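You operate a simulated robot arm through the tools that you are given. There is no shell and no other tool.

You are at the controls of a simulated robot arm. One attempt, no reset.

JOB
Spray the greasy patch twice and rub it off with the yellow cloth.
Fine: the bottle stays where it stands; the used cloth goes in the wash tub; shut its lid. What is to be rubbed or washed off counts as gone when no trace of it is left.

It is judged by the outcome, as a careful person would: the job done as asked, and still so three seconds after it is handed in. It fails if anything else is knocked over, pushed out of place, dropped, spilled or broken. Lids that push on must go on centred and level and be pressed home; caps that screw on are set level and turned clockwise until they are tight. Flat cloth is picked up by pressing the open fingertips on it (5 to 10 N) and closing them slowly along it; thin cloth reads only 2 to 8 mm in the jaws.

ROBOT AND FRAMES
A 7-joint arm with a two-finger parallel gripper, fixed in place. Base frame: the origin is on the floor under the middle of its stand, x ahead of it, y to its left, z up; the work surface is at about z = 900. Readings come in mm, degrees, newtons and seconds.
It reaches about 1247 mm from its shoulder. Its first joint turns from -132.0 to 132.0 degrees. Payload 3.91 kg.
The TCP is the grasp point between the finger pads, 30 mm short of the fingertips. In the tool frame z runs along the fingers and y along their closing line. The gripper opens to 110 mm. The fingers are 20 mm wide and 10 mm thick; the gripper's body (48 by 112 mm) begins 55 mm behind the TCP.
Orientation is that of the tool frame in the base frame, as [roll, pitch, yaw] about the fixed x, y, z axes, in that order (R = Rz(yaw) Ry(pitch) Rx(roll)). With the fingers straight down and closing along the base's y, the tool's x points along the base's -x, its y along +y and its z along -z.

CONTROLS
- The arm moves only by the tool nudge_tool. Its argument "commands" is one flat list of numbers, 7 for each row, row after row: the shift along the tool's x, y, z in units of 40 mm (1.0 is 40 mm), then the turn, a rotation vector about the tool's x, y, z in units of 4 degrees (1.0 is 4 degrees), then the finger opening in mm, from 0 to 110. In form: [x, y, z, rx, ry, rz, fingers, x, y, z, rx, ry, rz, fingers, ...]. A call has 1 to 20 rows; each row shifts and turns the commanded pose from where the row before left it, along the tool's axes as they then stand. A call with a number of a shift or a turn outside -1 to 1 is refused whole. A row lasts 0.2 s, in which the tool goes at most 50 mm and 8.6 degrees; a call with a longer step from one row to the next is refused whole, and so is a gripper value outside its range. A pose out of reach is approached as far as the arm can. The call stops where the force on the tool passes 90 N (or 10 N more than at its start, if that is more) or the arm is blocked; 0.2 s more then pass. Each finger travels about 108 mm/s and halts on what it meets, pressing with about 29 N; the grip force reading is that of the motor and also rises with nothing between the fingers. The clock runs only during rows and for 0.2 s after the last one: add rows that do not move to give the fingers time. The reply holds the time, the measured pose of the TCP, the force on the tool along the base axes, the opening and the grip force, in the units named above and with some noise, with the torque about the TCP (base axes, N m) and any sound that the robot's microphone picked up.
- Cameras (640 x 400 px; columns grow to the right, rows downward): "scene" is fixed at [223.7, 502.9, 1501.8]; the picture's right is [0.07, -1.00, 0.00], its down [-0.73, -0.05, -0.68] and it looks along [0.68, 0.05, -0.73] (base axes); focal length 214 px, centre (320, 200). "wrist" rides on the gripper at [72, 17, -103] in the tool frame; the picture's right is [-0.23, 0.97, 0.00], its down [-0.76, -0.18, -0.62] and it looks along [-0.61, -0.14, 0.78] (tool axes); focal length 222 px, centre (320, 200).
- snapshot(camera): a new picture of that camera. No time passes.
- pixel_to_xyz(camera, pixels): for up to 12 pixels [column, row] of the newest picture of that camera ("zoom" is the newest enlarged one), the place [x, y, z] in the base frame of the surface seen there, good to about 2 mm, but the place of the scene camera against the robot may be out by one fixed shift of up to 12 mm in any direction. No time passes.
- enlarge(camera, box): a new picture of the part [left, top, right, bottom] of that camera's present view, enlarged. No time passes.
- close_job(): hands the job in; it is judged then, once.

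Unless the task says otherwise, let go and move clear before handing in.

The tools are called after "Request:" as name(argument=value, ...) on one line, values as JSON. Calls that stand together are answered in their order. nudge_tool: Moves the arm, as the interface text tells. Its arguments: {"type":"object","properties":{"commands":{"type":"array"}},"required":["commands"]} The other tools are called the same way: snapshot (camera) takes a picture; pixel_to_xyz (camera, pixels) gives the place of the surface under pixels of a picture; enlarge (camera, box) takes an enlarged picture of a part of a camera's view; close_job () hands the job in.

At the start:

```text
time_s: 0.0
position: [673.3, 138.9, 1394.3]
tool_rot: [-180.0, 0.0, 180.0]
ft_force: [1.0, -0.2, 0.2]
moment: [0.0, -0.01, -0.02]
opening: 110.4
gripper_force: 0.1
```

scene: 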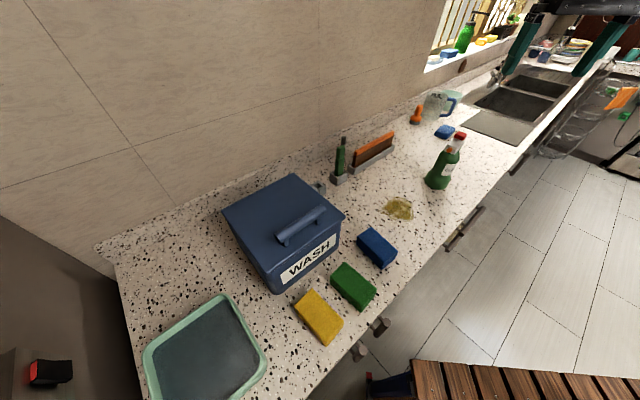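
wrist: 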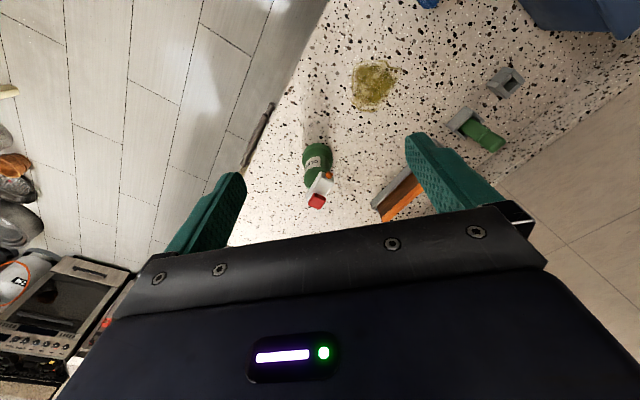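

The scene shows the grease patch near (400,208), the spray bottle at (445,160), three folded cloths (yellow at (318,317), green, blue) and the blue WASH tub at (285,230) with its lid on. I'll enlarge these and measure before moving.

Request:
enlarge(camera="scene", box=[360, 100, 520, 230])

Request:
enlarge(camera="scene", box=[200, 160, 420, 360])

Request:
pixel_to_xyz(camera="scene", pixels=[[400, 208], [386, 203], [413, 207], [399, 197], [402, 219], [318, 317], [352, 286], [377, 249], [460, 137], [450, 160], [437, 185], [300, 225]])

Request:
enlarge(camera="wrist", box=[270, 40, 430, 230])

```text
3.08 times, centred on (440, 165) of scene
```

zoom: 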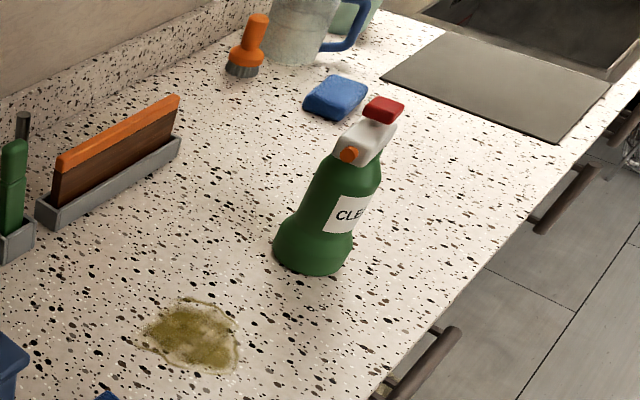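

```text
2.00 times, centred on (310, 260) of scene
```

zoom: 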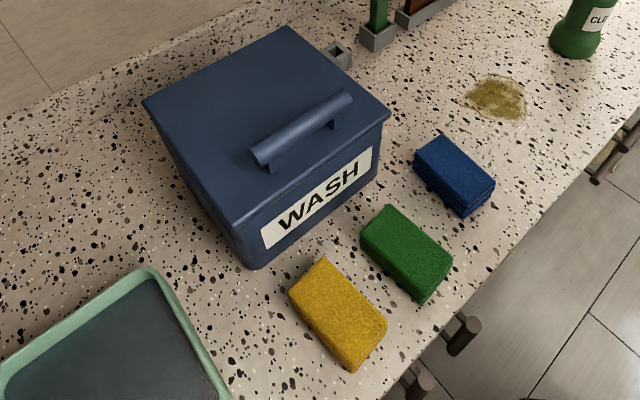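

```text
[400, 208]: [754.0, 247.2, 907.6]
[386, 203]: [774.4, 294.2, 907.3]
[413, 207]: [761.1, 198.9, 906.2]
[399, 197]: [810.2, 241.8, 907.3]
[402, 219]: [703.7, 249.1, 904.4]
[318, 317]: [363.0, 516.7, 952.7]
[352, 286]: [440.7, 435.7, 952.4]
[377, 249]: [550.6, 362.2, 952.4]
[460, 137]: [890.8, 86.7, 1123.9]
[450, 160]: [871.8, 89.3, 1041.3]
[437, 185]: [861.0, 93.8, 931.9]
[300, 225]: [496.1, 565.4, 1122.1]
```

```text
2.11 times, centred on (350, 135) of wrist
```

zoom: 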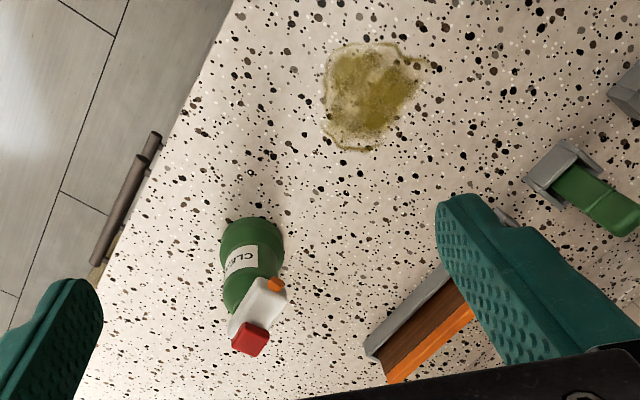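

The bottle's head shows a red block on top and an orange piece facing the patch side, so I want a closer view before deciding how it is operated. I'll zoom into the head in both cameras and measure.

Request:
enlarge(camera="scene", box=[420, 120, 480, 195])

Request:
enlarge(camera="wrist", box=[290, 130, 350, 220])

Request:
pixel_to_xyz(camera="wrist", pixels=[[318, 200], [316, 195], [320, 185], [329, 176], [314, 160], [318, 145], [375, 85], [355, 65], [396, 68], [372, 110], [392, 82], [350, 200]])

```text
5.33 times, centred on (450, 158) of scene
```

zoom: 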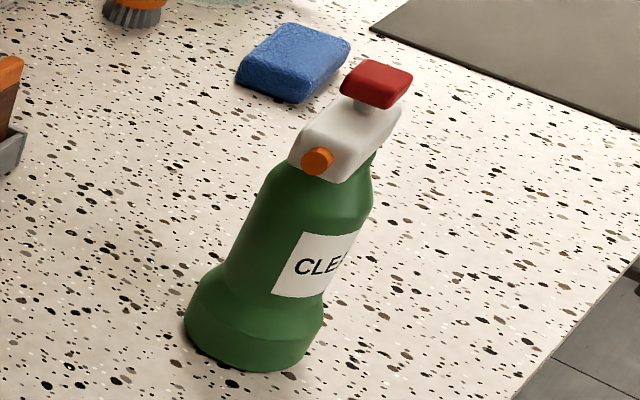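

```text
4.44 times, centred on (320, 175) of wrist
```

zoom: 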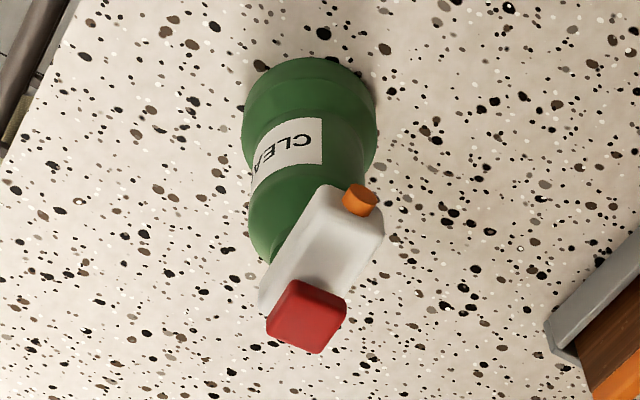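

```text
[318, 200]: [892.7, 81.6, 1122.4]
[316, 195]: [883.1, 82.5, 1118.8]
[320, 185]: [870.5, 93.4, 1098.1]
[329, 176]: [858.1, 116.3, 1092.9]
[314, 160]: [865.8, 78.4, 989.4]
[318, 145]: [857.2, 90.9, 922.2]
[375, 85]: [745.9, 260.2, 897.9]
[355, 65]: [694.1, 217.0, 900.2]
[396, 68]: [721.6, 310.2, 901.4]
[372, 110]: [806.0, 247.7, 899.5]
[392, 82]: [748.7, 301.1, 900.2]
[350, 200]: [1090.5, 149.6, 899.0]
```

The zooms show a press-down sprayer: red button at about (892,82,1122) on a stem, orange nozzle at (858,116,1093) facing the patch around (752,250). I'll move the open hand above the button for a closer look.

Request:
nudge_tool(commands=[-0.7375, -0.2375, 0.558, 0, 0, 0, 110, -0.7375, -0.2375, 0.558, 0, 0, 0, 110, -0.7375, -0.2375, 0.558, 0, 0, 0, 110, -0.7375, -0.2375, 0.558, 0, 0, 0, 110, -0.7375, -0.2375, 0.558, 0, 0, 0, 110, -0.7375, -0.2375, 0.558, 0, 0, 0, 110, 0, 0, 0, 0, 0, 0, 110, 0, 0, 0, 0, 0, 0, 110])

Request:
snapshot(camera="wrist")

```text
time_s: 1.8
position: [850.3, 81.3, 1261.5]
tool_rot: [-180.0, -0.1, 179.9]
ft_force: [-0.1, -0.5, 0.0]
moment: [-0.01, -0.02, 0.02]
opening: 110.2
gripper_force: 0.0
```

```text
taken
```

wrist: 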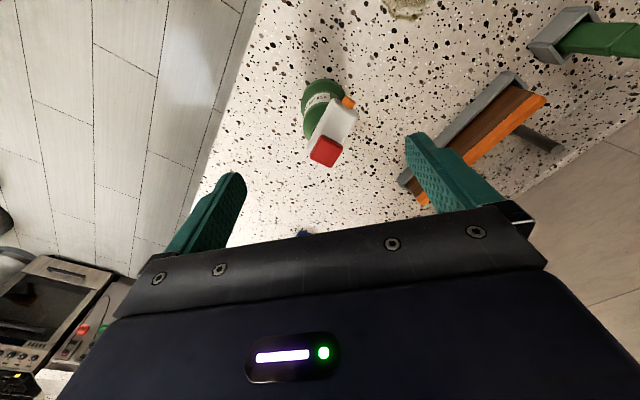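

Request:
enlarge(camera="wrist", box=[280, 60, 380, 180])

Request:
pixel_to_xyz(camera="wrist", pixels=[[316, 140], [342, 148], [310, 158], [331, 166], [326, 150], [348, 102], [335, 122], [343, 115], [325, 88], [308, 100], [310, 130], [400, 5]])

```text
3.33 times, centred on (330, 120) of wrist
```

zoom: 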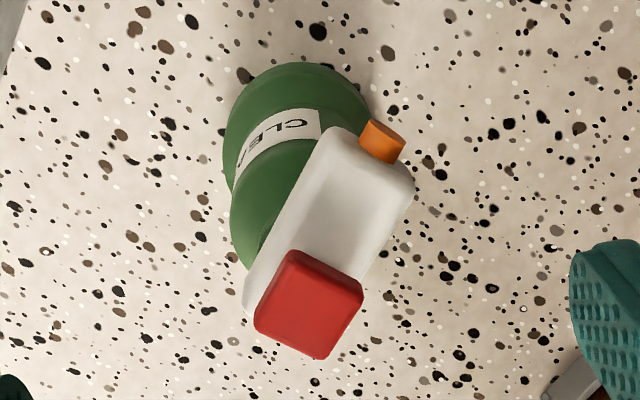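

```text
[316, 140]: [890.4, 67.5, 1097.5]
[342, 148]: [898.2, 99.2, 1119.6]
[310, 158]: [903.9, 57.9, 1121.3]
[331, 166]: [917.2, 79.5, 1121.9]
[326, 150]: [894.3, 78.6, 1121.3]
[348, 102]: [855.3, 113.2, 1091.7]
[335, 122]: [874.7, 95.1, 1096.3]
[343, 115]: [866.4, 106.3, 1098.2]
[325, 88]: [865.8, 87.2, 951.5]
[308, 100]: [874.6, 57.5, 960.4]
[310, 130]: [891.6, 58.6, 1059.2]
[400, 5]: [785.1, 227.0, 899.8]
```

The button's top face is centred near (326,151), about (897,79,1121). I'll query the zoom to pin down the bottle's base so my press doesn't tip it.

Request:
pixel_to_xyz(camera="zoom", pixels=[[292, 256], [356, 290], [318, 352], [260, 318], [306, 305], [228, 150], [300, 66], [365, 100], [226, 180], [236, 250], [250, 300], [400, 200]])

Request:
enlarge(camera="scene", box=[420, 120, 480, 195])

```text
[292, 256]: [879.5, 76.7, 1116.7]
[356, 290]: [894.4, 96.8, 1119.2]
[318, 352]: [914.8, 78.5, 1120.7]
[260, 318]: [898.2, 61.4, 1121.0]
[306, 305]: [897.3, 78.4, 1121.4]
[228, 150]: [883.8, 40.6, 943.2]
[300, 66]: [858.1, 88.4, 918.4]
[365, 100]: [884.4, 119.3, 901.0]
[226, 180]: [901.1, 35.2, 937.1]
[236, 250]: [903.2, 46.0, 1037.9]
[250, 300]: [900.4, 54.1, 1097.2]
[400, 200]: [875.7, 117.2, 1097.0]
```

```text
5.33 times, centred on (450, 158) of scene
```

zoom: 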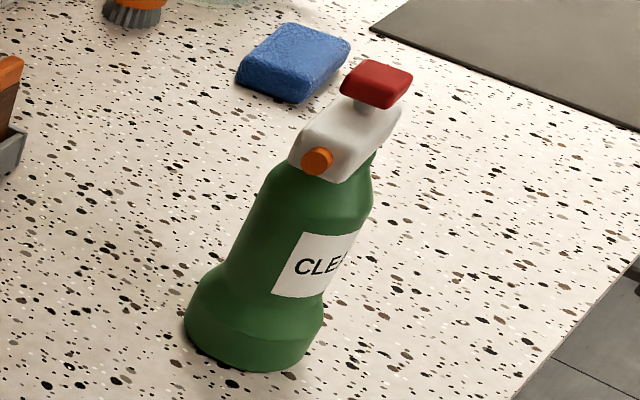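

The bottle's base is about 45 mm in radius around (900,80), so the button (897,78,1121) sits almost over its axis. I'll close the fingers and stop with the tips about 25 mm above the button.

Request:
nudge_tool(commands=[-0.39, -0.025, 0.2, 0, 0, 0, 60, -0.39, -0.025, 0.3, 0, 0, 0, 30, -0.39, -0.025, 0.5, 0, 0, 0, 0, 0, 0, 0.5, 0, 0, 0, 0, 0, 0, 0.5, 0, 0, 0, 0, 0, 0, 0.16, 0, 0, 0, 0, 0, 0, 0, 0, 0, 0, 0])

Request:
snapshot(camera="wrist")

Request:
enlarge(camera="scene", box=[400, 80, 500, 200])

```text
time_s: 3.4
position: [896.4, 77.7, 1175.5]
tool_rot: [179.9, 0.0, -180.0]
ft_force: [0.1, 0.0, 0.1]
moment: [0.0, 0.0, 0.03]
opening: 0.1
gripper_force: 28.8
```

```text
taken
```

wrist: 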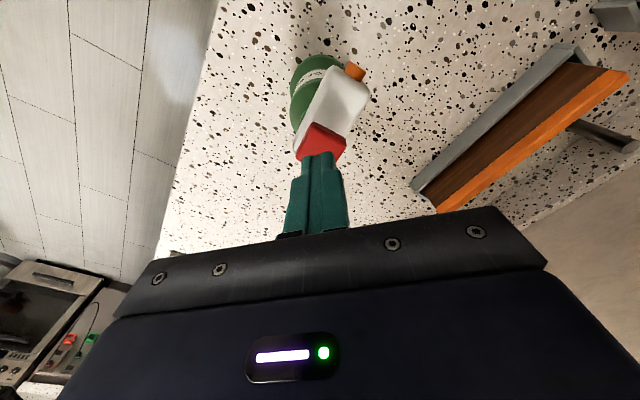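

```text
3.33 times, centred on (450, 140) of scene
```

zoom: 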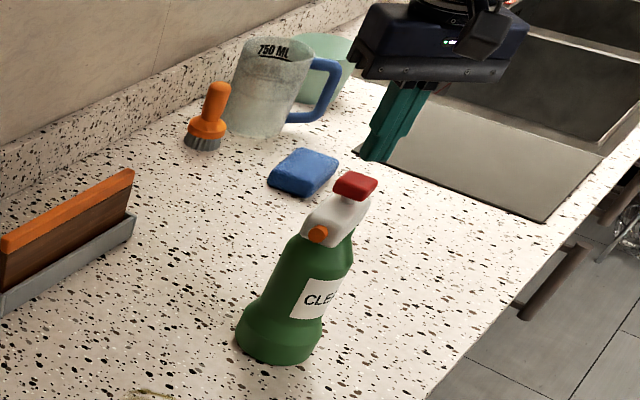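

The closed fingertips hang about 24 mm above the red button and look centred over it. I'll descend 20 mm and then creep in 2 mm rows, watching the force.

Request:
nudge_tool(commands=[0, 0, 0.25, 0, 0, 0, 0, 0, 0, 0.2, 0, 0, 0, 0, 0, 0, 0.05, 0, 0, 0, 0, 0, 0, 0.05, 0, 0, 0, 0, 0, 0, 0.05, 0, 0, 0, 0, 0, 0, 0.05, 0, 0, 0, 0, 0, 0, 0, 0, 0, 0, 0])

Request:
snapshot(camera="wrist")

Request:
enlarge(camera="scene", box=[400, 80, 500, 200])

```text
time_s: 5.0
position: [896.7, 78.2, 1148.3]
tool_rot: [180.0, 0.1, -180.0]
ft_force: [-0.6, 0.5, 1.1]
moment: [0.02, 0.01, 0.01]
opening: 0.0
gripper_force: 29.1
```

```text
taken
```

wrist: 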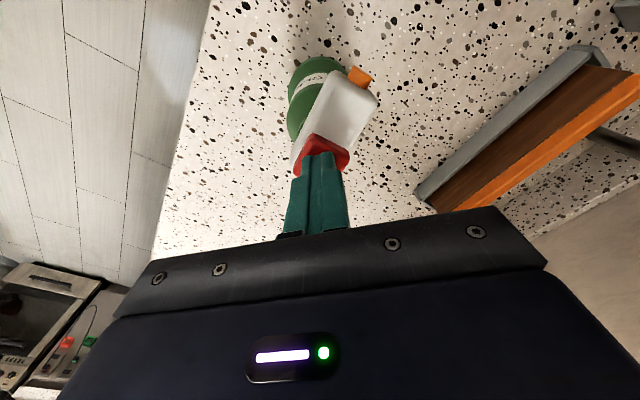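

```text
3.33 times, centred on (450, 140) of scene
```

zoom: 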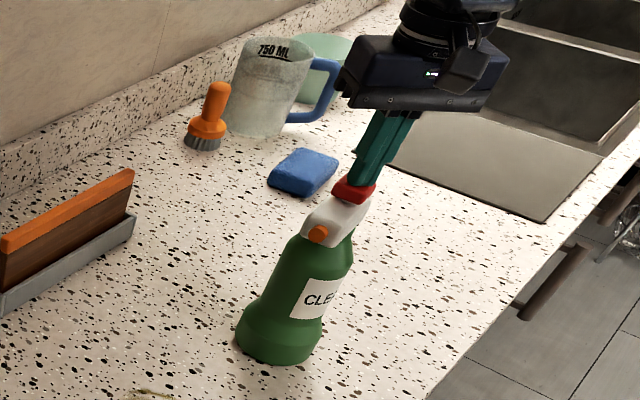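

The tips are touching or nearly touching the button (force ~1 N at TCP z 1148). I'll creep further in 1.2 mm rows and listen for the spray.

Request:
nudge_tool(commands=[0, 0, 0.04, 0, 0, 0, 0, 0, 0, 0.04, 0, 0, 0, 0, 0, 0, 0.04, 0, 0, 0, 0, 0, 0, 0, 0, 0, 0, 0])

```text
time_s: 6.0
position: [898.1, 77.8, 1142.7]
tool_rot: [-180.0, 0.1, 180.0]
ft_force: [0.3, -0.8, 2.3]
moment: [-0.03, 0.0, 0.0]
opening: 0.0
gripper_force: 29.1
heard: click
```

I heard a click at TCP z 1142.7 with only about 2 N on the tool. I'll look at the patch and the bottle to see whether that was a spray.

Request:
enlarge(camera="scene", box=[360, 120, 480, 230])

Request:
snapshot(camera="scene")

Request:
enlarge(camera="wrist", box=[270, 40, 390, 190])

```text
3.64 times, centred on (420, 175) of scene
```

zoom: 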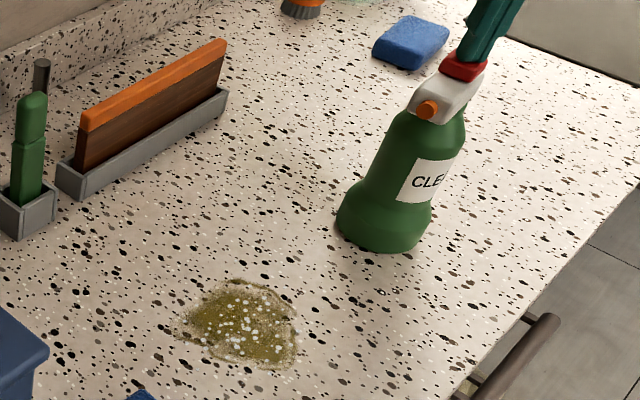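

```text
taken
```

scene: 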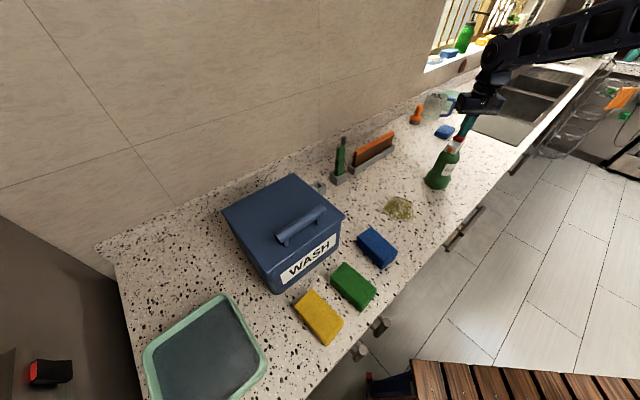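

```text
2.67 times, centred on (330, 115) of wrist
```

zoom: 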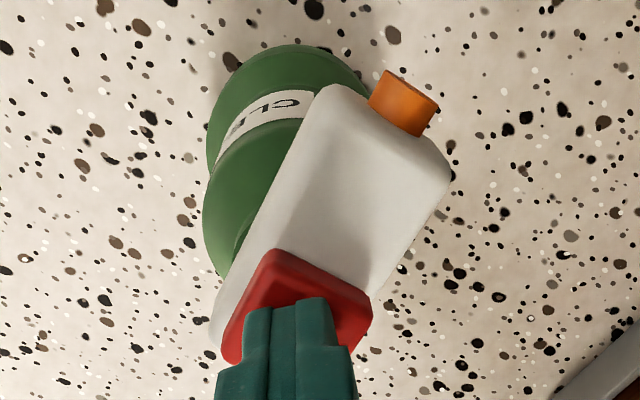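

The zoom shows droplets on the patch at (245,320), so that click was one spray. I'll raise 16 mm so the button can return fully and check it.

Request:
nudge_tool(commands=[0, 0, -0.1, 0, 0, 0, 0, 0, 0, -0.15, 0, 0, 0, 0, 0, 0, -0.15, 0, 0, 0, 0, 0, 0, 0, 0, 0, 0, 0, 0, 0, 0, 0, 0, 0, 0])

Request:
enlarge(camera="scene", box=[360, 120, 480, 230])

Request:
enlarge(camera="wrist", box=[270, 40, 390, 190])

```text
time_s: 7.2
position: [897.1, 77.7, 1160.1]
tool_rot: [-180.0, 0.0, -180.0]
ft_force: [0.1, 0.0, 0.5]
moment: [0.02, -0.01, -0.01]
opening: 0.1
gripper_force: 28.5
```

```text
3.64 times, centred on (420, 175) of scene
```

zoom: 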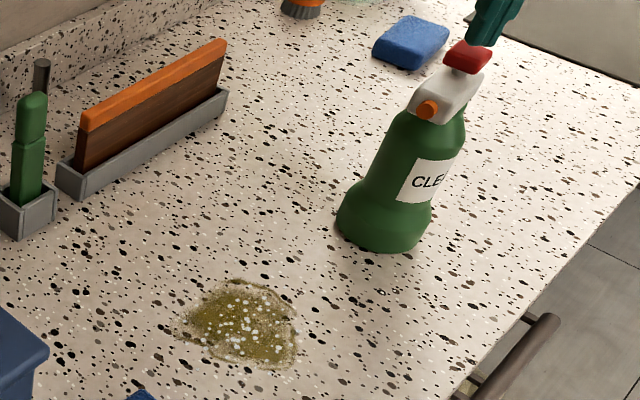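

```text
2.67 times, centred on (330, 115) of wrist
```

zoom: 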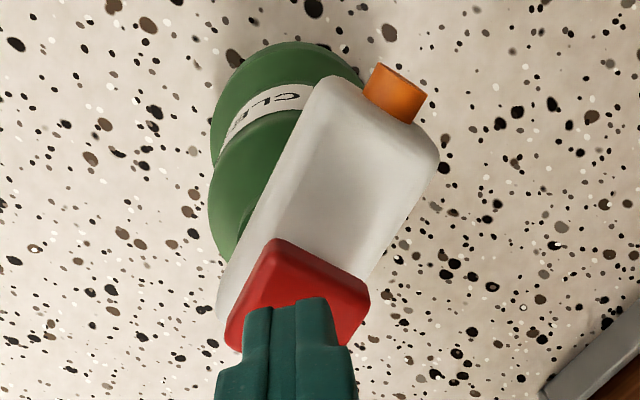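

The button has come back up (red top clear of the white head) and the fingertips are off it. I'll press the same depth a second time.

Request:
nudge_tool(commands=[0, 0, 0.15, 0, 0, 0, 0, 0, 0, 0.1, 0, 0, 0, 0, 0, 0, 0.05, 0, 0, 0, 0, 0, 0, 0.05, 0, 0, 0, 0, 0, 0, 0.05, 0, 0, 0, 0, 0, 0, 0, 0, 0, 0, 0])

Request:
enlarge(camera="scene", box=[360, 120, 480, 230])

```text
time_s: 8.6
position: [896.9, 77.4, 1145.5]
tool_rot: [180.0, 0.1, 179.9]
ft_force: [-0.4, -0.9, 3.2]
moment: [-0.01, 0.03, 0.03]
opening: 0.1
gripper_force: 29.0
heard: click
```

```text
3.64 times, centred on (420, 175) of scene
```

zoom: 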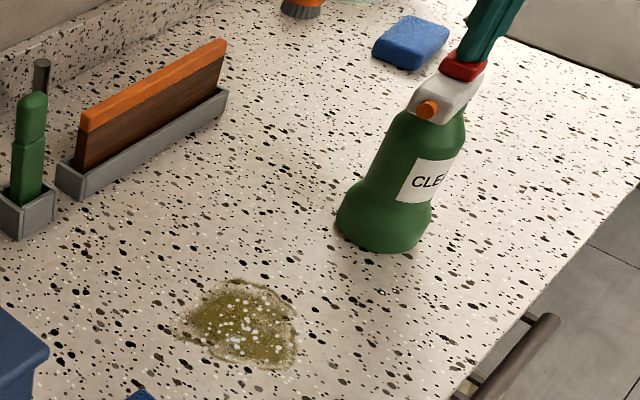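

A second click came at the same depth, so two sprays are in; the droplets on the patch remain visible. I'll lift clear straight up, then move the hand to view the patch and the tub from above.

Request:
nudge_tool(commands=[0, 0, -0.2, 0, 0, 0, 0, 0, 0, -0.5, 0, 0, 0, 0, 0, 0, -1, 0, 0, 0, 0, 0, 0, -1, 0, 0, 0, 0, 0, 0, -1, 0, 0, 0, 0, 0.9, 0.4, 0, 0, 0, 0, 0, 0.9, 0.4, 0, 0, 0, 0, 0, 0.9, 0.4, 0, 0, 0, 0, 0, 0.9, 0.4, 0, 0, 0, 0, 0, 0.9, 0.4, 0, 0, 0, 0, 0, 0.9, 0.4, 0, 0, 0, 0, 0, 0, 0, 0, 0, 0, 0, 0])

Request:
snapshot(camera="wrist")

Request:
snapshot(camera="scene")

```text
time_s: 11.2
position: [681.2, 173.4, 1291.4]
tool_rot: [180.0, 0.0, -180.0]
ft_force: [-0.4, -0.2, -1.4]
moment: [0.0, 0.01, 0.01]
opening: 0.3
gripper_force: 29.0
```

```text
taken
```

wrist: 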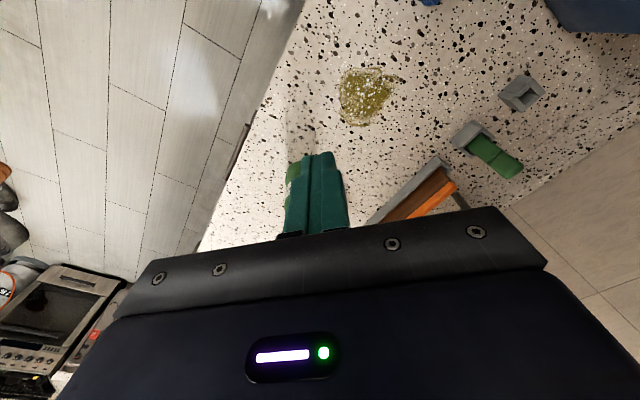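

```text
taken
```

scene: 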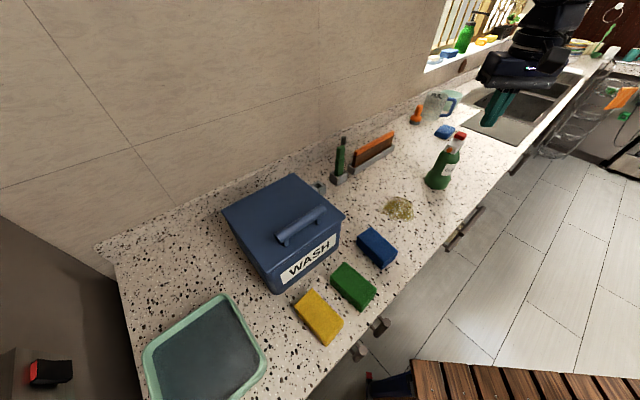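

The droplets sit on the patch at wrist (365,95). Now I'll measure the tub's lid, its handle and the yellow cloth in the scene view.

Request:
enlarge(camera="scene", box=[210, 165, 360, 295])

Request:
pixel_to_xyz(camera="scene", pixels=[[224, 210], [294, 177], [342, 216], [267, 255], [281, 238], [322, 211], [300, 222], [270, 190], [282, 285], [340, 232], [301, 300], [340, 330]])

Request:
pixel_to_xyz(camera="wrist", pixels=[[365, 95], [342, 75], [404, 77], [360, 125], [340, 115], [385, 110], [375, 66], [345, 90]])

```text
3.08 times, centred on (285, 230) of scene
```

zoom: 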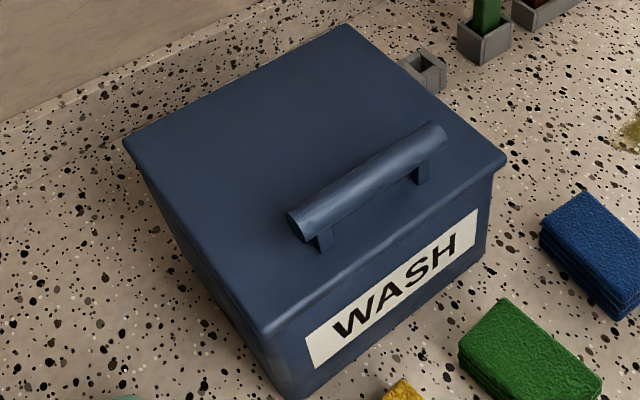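

```text
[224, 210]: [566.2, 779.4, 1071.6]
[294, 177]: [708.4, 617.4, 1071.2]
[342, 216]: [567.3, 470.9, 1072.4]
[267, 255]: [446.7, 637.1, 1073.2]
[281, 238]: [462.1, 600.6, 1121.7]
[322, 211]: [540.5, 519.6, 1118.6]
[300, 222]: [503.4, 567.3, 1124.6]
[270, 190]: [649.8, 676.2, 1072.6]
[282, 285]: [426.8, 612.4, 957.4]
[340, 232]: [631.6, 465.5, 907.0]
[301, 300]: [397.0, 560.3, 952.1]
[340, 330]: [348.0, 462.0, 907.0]
```

```text
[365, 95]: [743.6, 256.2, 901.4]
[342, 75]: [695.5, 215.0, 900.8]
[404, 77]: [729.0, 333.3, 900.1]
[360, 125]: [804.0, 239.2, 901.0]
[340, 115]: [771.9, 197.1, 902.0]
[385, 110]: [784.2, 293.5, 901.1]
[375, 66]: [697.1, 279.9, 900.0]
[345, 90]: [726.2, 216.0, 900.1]
```

The lid plane is at about z 1072 (scene frame) and the handle lies near the front edge, parallel to it at roughly 46° to the base axes. I'll read off exact lid corners, handle ends and yellow cloth corners.

Request:
pixel_to_xyz(camera="zoom", pixels=[[130, 142], [347, 32], [498, 159], [270, 328], [292, 225], [440, 138], [365, 178], [325, 245], [420, 178], [425, 70], [60, 60], [200, 20]])

Request:
enlarge(camera="scene", box=[280, 220, 410, 350])

```text
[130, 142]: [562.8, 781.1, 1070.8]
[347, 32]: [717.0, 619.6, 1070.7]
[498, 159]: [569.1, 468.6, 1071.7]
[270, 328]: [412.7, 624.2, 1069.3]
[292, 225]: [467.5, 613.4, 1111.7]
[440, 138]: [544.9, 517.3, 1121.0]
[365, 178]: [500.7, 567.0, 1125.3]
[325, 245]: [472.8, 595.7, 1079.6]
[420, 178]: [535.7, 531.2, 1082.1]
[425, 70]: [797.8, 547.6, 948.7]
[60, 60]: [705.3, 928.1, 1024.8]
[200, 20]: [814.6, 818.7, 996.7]
```

```text
3.08 times, centred on (345, 285) of scene
```

zoom: 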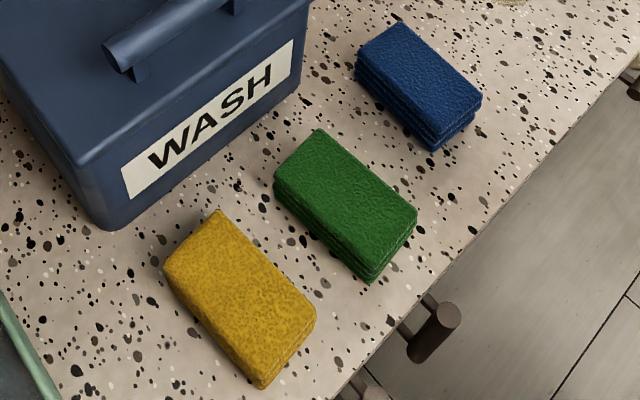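

Lid corners come out as a ~215 mm square with the handle about 30 mm back from the front edge. The yellow item at zoom (240,300) has a different texture from the layered green and blue ones, so I'll look more closely, and at the other yellow things in the background.

Request:
enlarge(camera="scene", box=[285, 280, 355, 355])

Request:
enlarge(camera="scene", box=[420, 0, 640, 140])

Request:
enlarge(camera="scene", box=[130, 280, 290, 400])

```text
5.33 times, centred on (320, 318) of scene
```

zoom: 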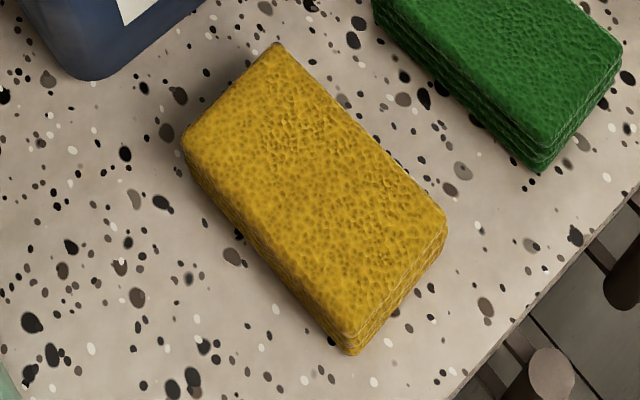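

```text
2.86 times, centred on (530, 70) of scene
```

zoom: 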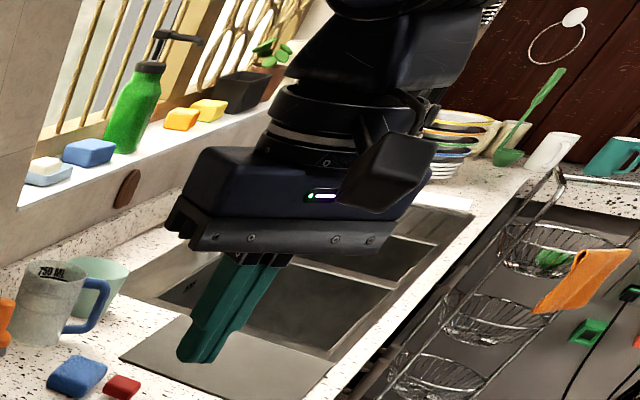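

```text
3.33 times, centred on (210, 340) of scene
```

zoom: 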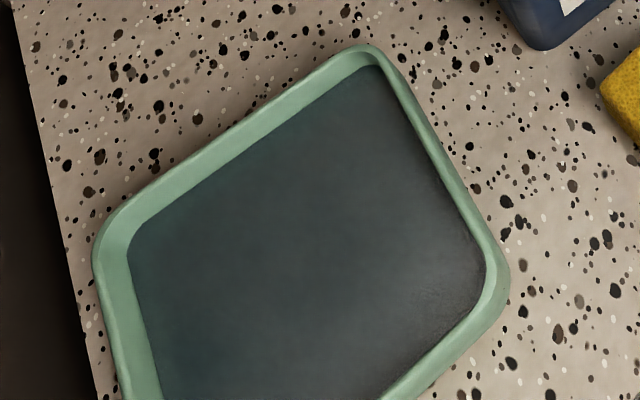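

The yellow item shows folded layers at its corner (350,345 in that zoom), so it is the cloth. I'll measure its corners, the neighbours' nearest edges, and the wall behind the tub.

Request:
pixel_to_xyz(camera="scene", pixels=[[312.5, 291], [342, 322], [325, 343], [296.5, 308], [332, 275], [362, 307], [374, 292], [345, 265], [262, 170], [200, 180], [280, 120], [330, 345]])

Request:
enlarge(camera="scene", box=[100, 100, 360, 260])

```text
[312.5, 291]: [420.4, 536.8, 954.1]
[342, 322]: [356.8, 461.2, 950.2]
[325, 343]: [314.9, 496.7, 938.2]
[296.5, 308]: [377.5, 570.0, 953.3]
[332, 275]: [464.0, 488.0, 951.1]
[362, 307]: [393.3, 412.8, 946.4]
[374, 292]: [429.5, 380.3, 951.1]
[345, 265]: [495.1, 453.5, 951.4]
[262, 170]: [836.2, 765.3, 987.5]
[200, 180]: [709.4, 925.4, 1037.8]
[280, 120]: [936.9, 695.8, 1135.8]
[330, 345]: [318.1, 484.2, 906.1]
```

```text
2.46 times, centred on (230, 180) of scene
```

zoom: 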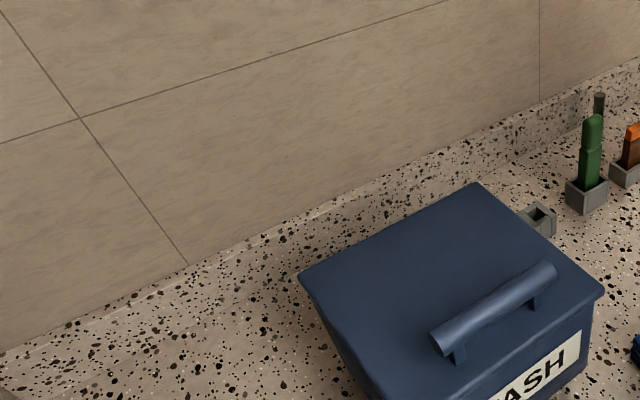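

The cloth is about 105 × 60 mm, centred near (367,516), long side at ~50°, with a clear ~60 mm gap to the green one. The wall is ~190 mm behind the lid's rear edge, so a rear hinge has room; I'll move above the handle and turn the hand to look.

Request:
nudge_tool(commands=[0.4045, 0.8955, 0.07, 0, 0, 0, 20, 0.4045, 0.8955, 0.07, 0, 0, 0, 40, 0.4045, 0.8955, 0.07, 0, 0, 0, 60, 0.4045, 0.8955, 0.07, 0, 0, 0, 80, 0.4045, 0.8955, 0.07, 0, 0, 0, 100, 0.4045, 0.8955, 0.07, 0, 0, 0, 110, 0.4045, 0.8955, 0.07, 0, 0, 0, 110, 0.4045, 0.8955, 0.07, 0, 0, 0, 110, 0.4045, 0.8955, 0.07, 0, 0, 0, 110, 0.4045, 0.8955, 0.07, 0, 0, 0, 110, 0.4045, 0.8955, 0.07, 0, 0, 0, 110, 0, 0, 0, 0, 0, 0, 110])

Request:
snapshot(camera="wrist")

```text
time_s: 13.8
position: [502.2, 568.4, 1259.9]
tool_rot: [-179.9, 0.1, 180.0]
ft_force: [-0.7, 0.2, 0.5]
moment: [-0.03, -0.02, -0.02]
opening: 109.8
gripper_force: 0.1
```

```text
taken
```

wrist: 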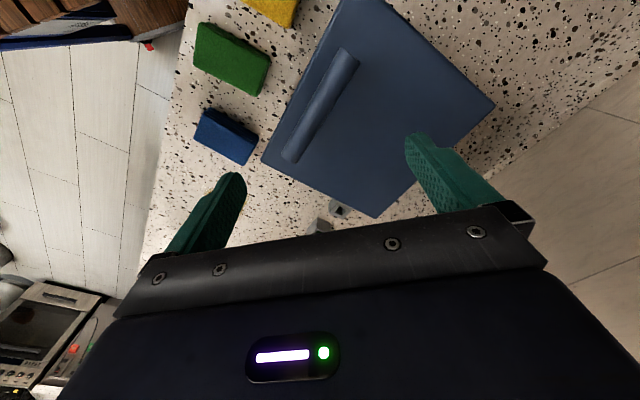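

The wrist view shows the lid and handle (bar from (348,55) to (293,155)) clearly. I'll measure them in this accurate camera.

Request:
enlarge(camera="wrist", box=[250, 0, 500, 225])

Request:
pixel_to_xyz(camera="wrist", pixels=[[350, 57], [292, 153], [321, 104], [348, 5], [492, 104], [376, 213], [264, 158], [390, 110], [318, 115], [330, 75], [350, 120], [440, 70]])

```text
1.78 times, centred on (375, 112) of wrist
```

zoom: 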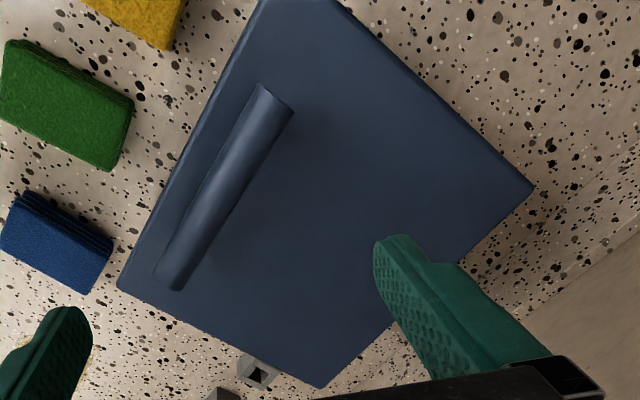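

```text
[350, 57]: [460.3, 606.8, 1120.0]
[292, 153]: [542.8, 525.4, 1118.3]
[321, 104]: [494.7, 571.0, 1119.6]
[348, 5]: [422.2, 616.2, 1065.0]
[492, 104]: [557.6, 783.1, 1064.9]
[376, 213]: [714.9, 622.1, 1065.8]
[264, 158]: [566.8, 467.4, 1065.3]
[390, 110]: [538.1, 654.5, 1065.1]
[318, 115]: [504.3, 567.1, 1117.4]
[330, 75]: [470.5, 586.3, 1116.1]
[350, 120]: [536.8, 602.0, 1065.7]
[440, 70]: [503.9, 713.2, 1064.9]
```

The bar runs at −45° centred at (501.5,566,top 1119.6), the lid top is z 1065 and its rear edge lies 192 mm behind the bar. I'll turn the hand 45° so it closes across the bar, and narrow the fingers.

Request:
nudge_tool(commands=[0, 0, 0, 0, 0, 0.933, 110, 0, 0, 0, 0, 0, 0.933, 100, 0, 0, 0, 0, 0, 0.933, 90, 0, 0, 0, 0, 0, 0.933, 80, 0, 0, 0, 0, 0, 0.933, 70, 0, 0, 0, 0, 0, 0.933, 60, 0, 0, 0, 0, 0, 0.933, 60, 0, 0, 0, 0, 0, 0.933, 60, 0, 0, 0, 0, 0, 0.933, 60, 0, 0, 0, 0, 0, 0.933, 60, 0, 0, 0, 0, 0, 0.933, 60, 0, 0, 0, 0, 0, 0.933, 60, 0, 0, 0, 0, 0, 0, 60, 0, 0, 0, 0, 0, 0, 60])

Request:
snapshot(camera="wrist")

```text
time_s: 16.8
position: [502.7, 568.4, 1261.9]
tool_rot: [-179.9, 0.1, 135.3]
ft_force: [-0.8, -0.4, -0.3]
moment: [0.01, 0.0, 0.0]
opening: 59.9
gripper_force: 0.0
```

```text
taken
```

wrist: 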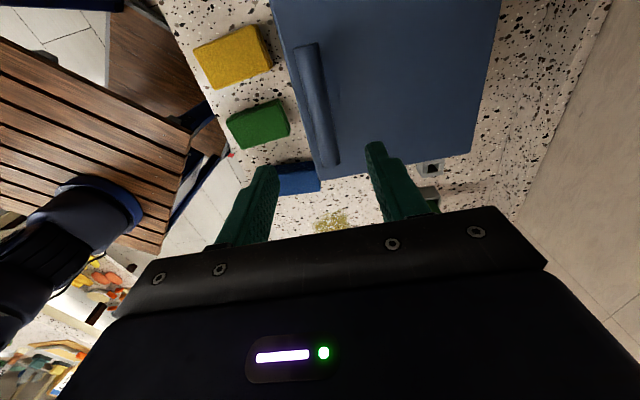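

The hand is now square to the bar, which lies between the fingers at (317,110). I'll verify the bar's sides and thickness before going down.

Request:
pixel_to_xyz(camera="wrist", pixels=[[308, 105], [316, 105], [325, 105], [304, 105], [328, 105], [305, 48], [330, 160], [340, 170], [318, 165], [312, 60]])

Request:
enlarge(camera="wrist", box=[260, 30, 380, 200])

```text
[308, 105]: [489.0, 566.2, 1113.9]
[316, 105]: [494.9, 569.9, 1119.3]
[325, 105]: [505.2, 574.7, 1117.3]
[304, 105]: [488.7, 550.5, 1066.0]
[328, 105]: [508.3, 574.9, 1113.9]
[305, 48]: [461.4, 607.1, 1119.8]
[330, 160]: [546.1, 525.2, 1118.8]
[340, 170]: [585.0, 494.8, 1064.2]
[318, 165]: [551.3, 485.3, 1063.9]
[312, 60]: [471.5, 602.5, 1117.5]
```

```text
2.35 times, centred on (320, 115) of wrist
```

zoom: 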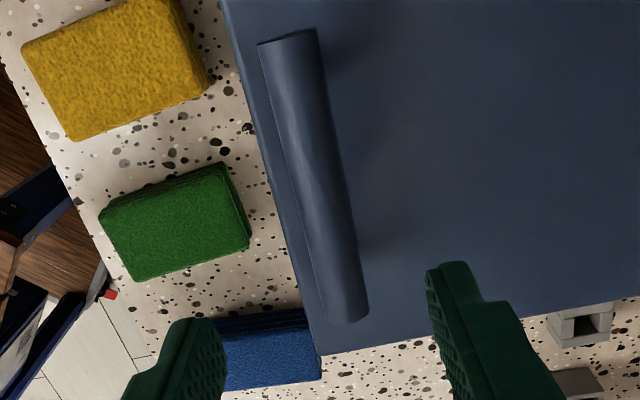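

The bar is ~24 mm thick with its axis at n-offset matching the TCP within 1.5 mm and z ≈ 1108. I'll descend to z 1109 and close on it gently.

Request:
nudge_tool(commands=[0, -0.035, 0.9, 0, 0, 0, 60, 0, 0, 0.9, 0, 0, 0, 60, 0, 0, 0.9, 0, 0, 0, 60, 0, 0, 0.6, 0, 0, 0, 60, 0, 0, 0.3, 0, 0, 0, 60, 0, 0, 0.2, 0, 0, 0, 60, 0, 0, 0, 0, 0, 0, 60, 0, 0, 0, 0, 0, 0, 50, 0, 0, 0, 0, 0, 0, 40, 0, 0, 0, 0, 0, 0, 32, 0, 0, 0, 0, 0, 0, 26, 0, 0, 0, 0, 0, 0, 22, 0, 0, 0, 0, 0, 0, 18, 0, 0, 0, 0, 0, 0, 18])

Request:
snapshot(camera="scene")

Request:
enlarge(camera="scene", box=[210, 145, 370, 295])

```text
time_s: 19.8
position: [501.6, 566.8, 1109.4]
tool_rot: [-180.0, 0.0, 135.2]
ft_force: [1.6, 3.6, -0.1]
moment: [0.08, 0.03, -0.3]
opening: 24.7
gripper_force: 44.8
```

```text
taken
```

scene: 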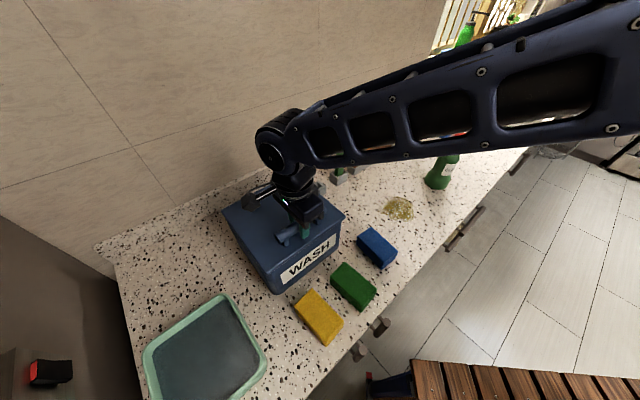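

```text
2.67 times, centred on (290, 220) of scene
```

zoom: 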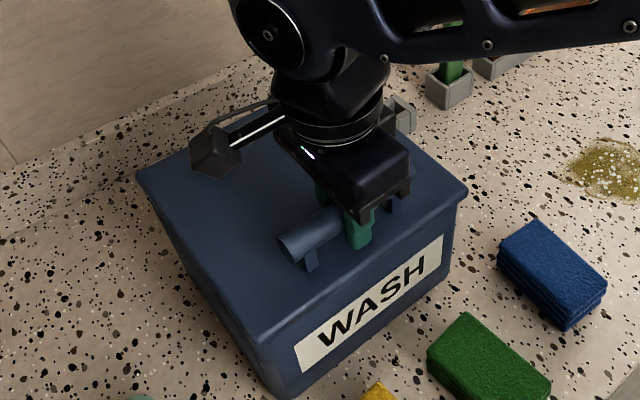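

The fingers hold the bar at 24.7 mm opening. I'll try opening the lid 8° about an assumed rear hinge (190 mm back, 48 mm below the bar) and check the forces.

Request:
nudge_tool(commands=[0, 0.0448, -0.165, 0.5, 0, 0, 18, 0, 0.0448, -0.165, 0.5, 0, 0, 18, 0, 0.0448, -0.165, 0.5, 0, 0, 18, 0, 0.0448, -0.165, 0.5, 0, 0, 18, 0, 0, 0, 0, 0, 0, 18])

Request:
enlarge(camera="scene", box=[210, 145, 370, 295])

Request:
snapshot(camera="wrist")

```text
time_s: 21.0
position: [508.6, 573.7, 1134.8]
tool_rot: [-172.0, 0.0, 135.2]
ft_force: [7.6, 5.0, -7.4]
moment: [-0.71, -0.22, -0.23]
opening: 24.6
gripper_force: 44.9
```

```text
2.67 times, centred on (290, 220) of scene
```

zoom: 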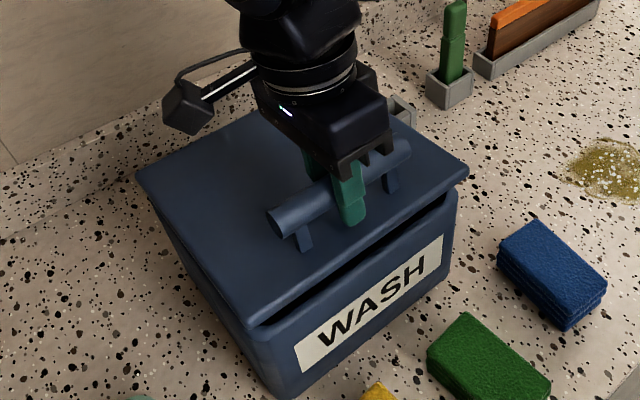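

```text
taken
```

wrist: 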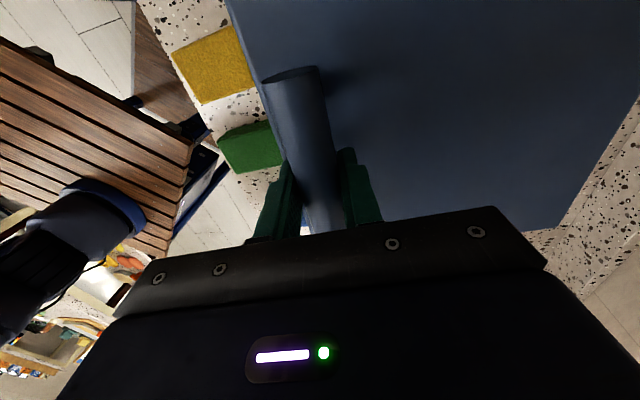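

The front edge has risen while the rear stays down, so the lid is hinged at the back; the hand is being pulled ~5 N rearwards, so the hinge sits a bit lower than assumed. I'll continue 12° with a slightly larger rearward component.

Request:
nudge_tool(commands=[0, 0.07, -0.165, 0.5, 0, 0, 18, 0, 0.0535, -0.165, 0.5, 0, 0, 18, 0, 0.0535, -0.165, 0.5, 0, 0, 18, 0, 0.0535, -0.165, 0.5, 0, 0, 18, 0, 0.0535, -0.165, 0.5, 0, 0, 18, 0, 0.0535, -0.165, 0.5, 0, 0, 18, 0, 0, 0, 0, 0, 0, 18])

```text
time_s: 22.6
position: [521.3, 587.7, 1170.8]
tool_rot: [-160.1, 0.0, 135.2]
ft_force: [-7.2, -12.2, 9.4]
moment: [0.13, 0.14, -0.31]
opening: 24.5
gripper_force: 44.5
```

Now the radial force has reversed (−14 N along n), and I realise that holding the bar this way tips the hand toward the wall side as the lid rises, which would jam. I'll reverse the steps to set the lid back down, then re-grip from the front with the hand horizontal so it ends pointing down when the lid is upright.

Request:
nudge_tool(commands=[0, -0.0477, 0.1668, -0.5, 0, 0, 18, 0, -0.0477, 0.1668, -0.5, 0, 0, 18, 0, -0.0477, 0.1668, -0.5, 0, 0, 18, 0, -0.0477, 0.1668, -0.5, 0, 0, 18, 0, -0.0477, 0.1668, -0.5, 0, 0, 18, 0, -0.0642, 0.1668, -0.5, 0, 0, 18, 0, -0.039, 0.1665, -0.5, 0, 0, 18, 0, -0.039, 0.1665, -0.5, 0, 0, 18, 0, -0.039, 0.1665, -0.5, 0, 0, 18, 0, -0.039, 0.1665, -0.5, 0, 0, 18, 0, 0, 0, 0, 0, 0, 18, 0, 0, 0, 0, 0, 0, 18])

Request:
enlarge(camera="scene", box=[210, 145, 370, 295])

```text
time_s: 25.2
position: [502.4, 566.5, 1108.5]
tool_rot: [179.9, 0.0, 135.1]
ft_force: [8.1, 14.3, 9.9]
moment: [0.05, -0.4, -0.21]
opening: 24.8
gripper_force: 45.5
```

```text
2.67 times, centred on (290, 220) of scene
```

zoom: 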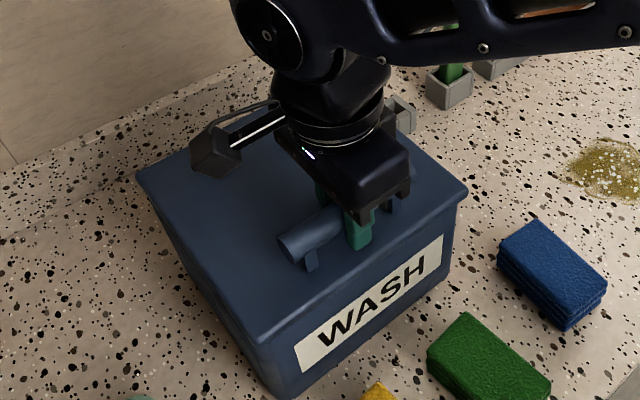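

The lid is back down flat. I'll relax, open the fingers, lift clear and start swinging the hand toward horizontal (pointing at the wall).

Request:
nudge_tool(commands=[0, 0.03, -0.02, 0, 0, 0, 18, 0, 0, 0, 0, 0, 0, 30, 0, 0, 0, 0, 0, 0, 45, 0, 0, 0, 0, 0, 0, 60, 0, 0, -0.3, 0, 0, 0, 60, 0, 0, -0.8, 0, 0, 0, 60, 0, 0, -1, 0, 0, 0, 60, 0, 0, -1, 0, 0, 0, 60, 0, 0, -0.5, 0, 0, 0, 60, 0, 0, 0, 0, 0, 0, 60])

Request:
snapshot(camera="wrist")

Request:
enlarge(camera="scene", box=[210, 145, 370, 295])

```text
time_s: 27.4
position: [501.4, 568.0, 1254.6]
tool_rot: [-180.0, 0.0, 135.2]
ft_force: [0.0, -0.4, -0.4]
moment: [0.01, -0.05, -0.02]
opening: 60.2
gripper_force: 0.0
```

```text
taken
```

wrist: 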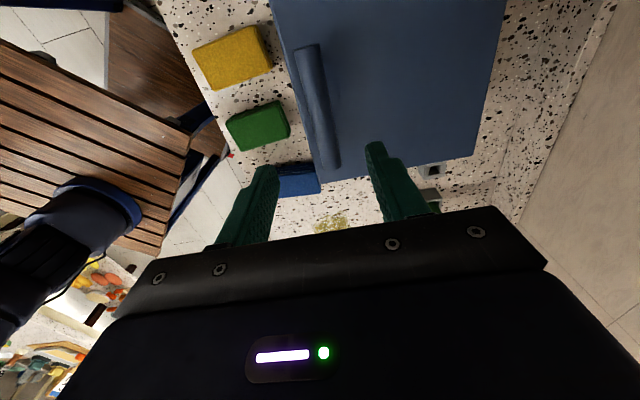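

```text
2.67 times, centred on (290, 220) of scene
```

zoom: 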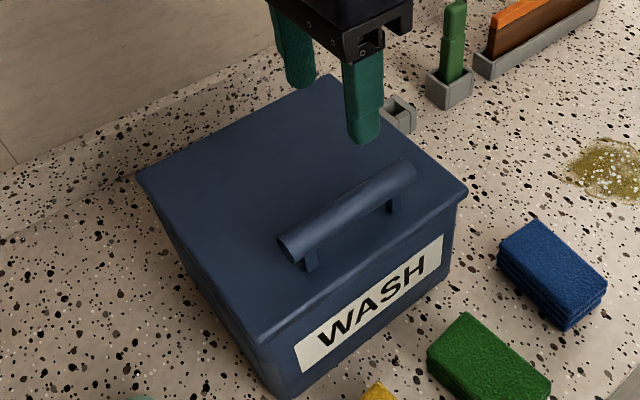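

The tub looks unchanged and the lid sits flat. I'll re-measure the bar, then back off 150 mm toward the robot and begin rotating the hand to horizontal.

Request:
pixel_to_xyz(camera="wrist", pixels=[[308, 105], [316, 105], [328, 105], [305, 50], [330, 160], [318, 178], [470, 153], [425, 165]])

Request:
nudge_tool(commands=[0, -0.95, 0, 0, 0, 0, 60, 0, -0.95, 0, 0, 0, 0, 60, 0, -0.95, 0, 0, 0, 0, 60, 0, -0.95, 0, 0, 0, 0, 60, 0, 0, 0, -1, 0, 0, 60, 0, 0, 0, -1, 0, 0, 60, 0, 0, 0, -1, 0, 0, 60, 0, 0, 0, -1, 0, 0, 60, 0, 0, 0, -1, 0, 0, 60, 0, 0, 0, -1, 0, 0, 60, 0, 0, 0, -1, 0, 0, 60, 0, 0, 0, -1, 0, 0, 60, 0, 0, 0, -1, 0, 0, 60, 0, 0, 0, -1, 0, 0, 60, 0, 0, 0, -1, 0, 0, 60, 0, 0, 0, 0, 0, 0, 60])

Request:
snapshot(camera="scene")

```text
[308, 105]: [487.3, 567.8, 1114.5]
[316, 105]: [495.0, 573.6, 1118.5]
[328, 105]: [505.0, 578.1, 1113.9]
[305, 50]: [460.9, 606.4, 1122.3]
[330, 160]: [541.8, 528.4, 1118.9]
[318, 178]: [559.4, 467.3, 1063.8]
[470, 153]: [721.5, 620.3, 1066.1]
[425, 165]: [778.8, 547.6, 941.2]
```

```text
time_s: 30.8
position: [395.8, 459.8, 1253.8]
tool_rot: [136.0, 0.1, 135.2]
ft_force: [0.8, 0.2, 0.0]
moment: [0.01, -0.02, -0.01]
opening: 59.9
gripper_force: 0.1
```

```text
taken
```

scene: 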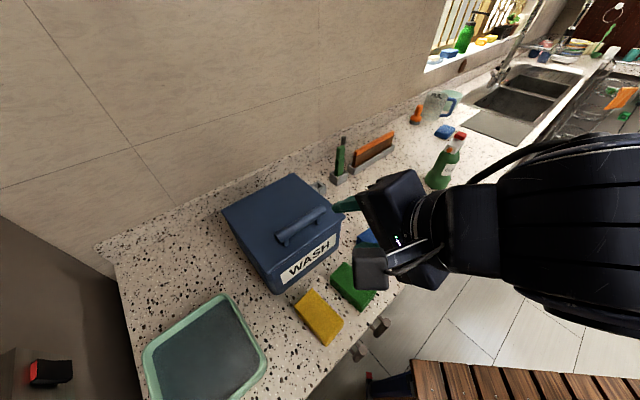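

The hand is pointing down-and-forward at 45° and the tub has not moved (bar still at n≈756). I'll rotate 44° more so it is nearly horizontal and set the fingers to 46 mm.

Request:
nudge_tool(commands=[0, 0, 0, -1, 0, 0, 60, 0, 0, 0, -1, 0, 0, 60, 0, 0, 0, -1, 0, 0, 60, 0, 0, 0, -1, 0, 0, 60, 0, 0, 0, -1, 0, 0, 60, 0, 0, 0, -1, 0, 0, 60, 0, 0, 0, -1, 0, 0, 60, 0, 0, 0, -1, 0, 0, 55, 0, 0, 0, -1, 0, 0, 50, 0, 0, 0, -1, 0, 0, 46, 0, 0, 0, -1, 0, 0, 46, 0, 0, 0, 0, 0, 0, 46])

Request:
snapshot(camera="wrist")

Request:
snapshot(camera="scene")

```text
time_s: 33.4
position: [394.1, 454.9, 1268.8]
tool_rot: [92.0, 0.0, 135.2]
ft_force: [0.2, 0.0, 0.2]
moment: [-0.01, -0.02, 0.01]
opening: 45.9
gripper_force: 0.0
out of reach, approached as far as the arm can: row 3, 4
```

```text
taken
```

wrist: 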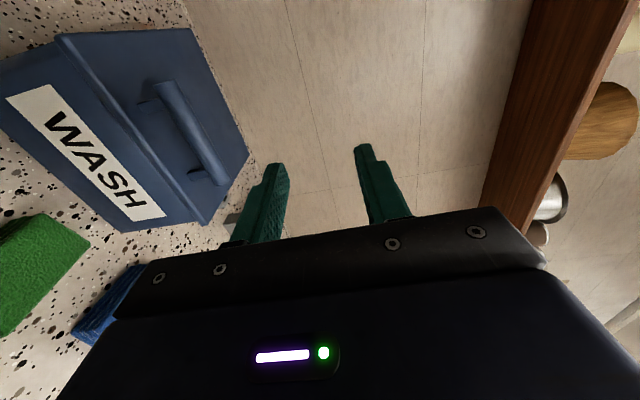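

```text
taken
```

scene: 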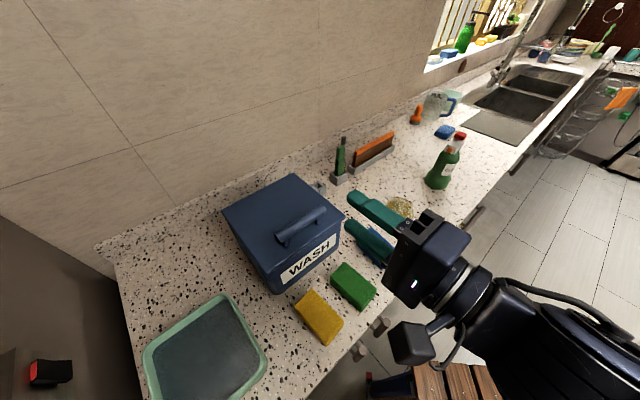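

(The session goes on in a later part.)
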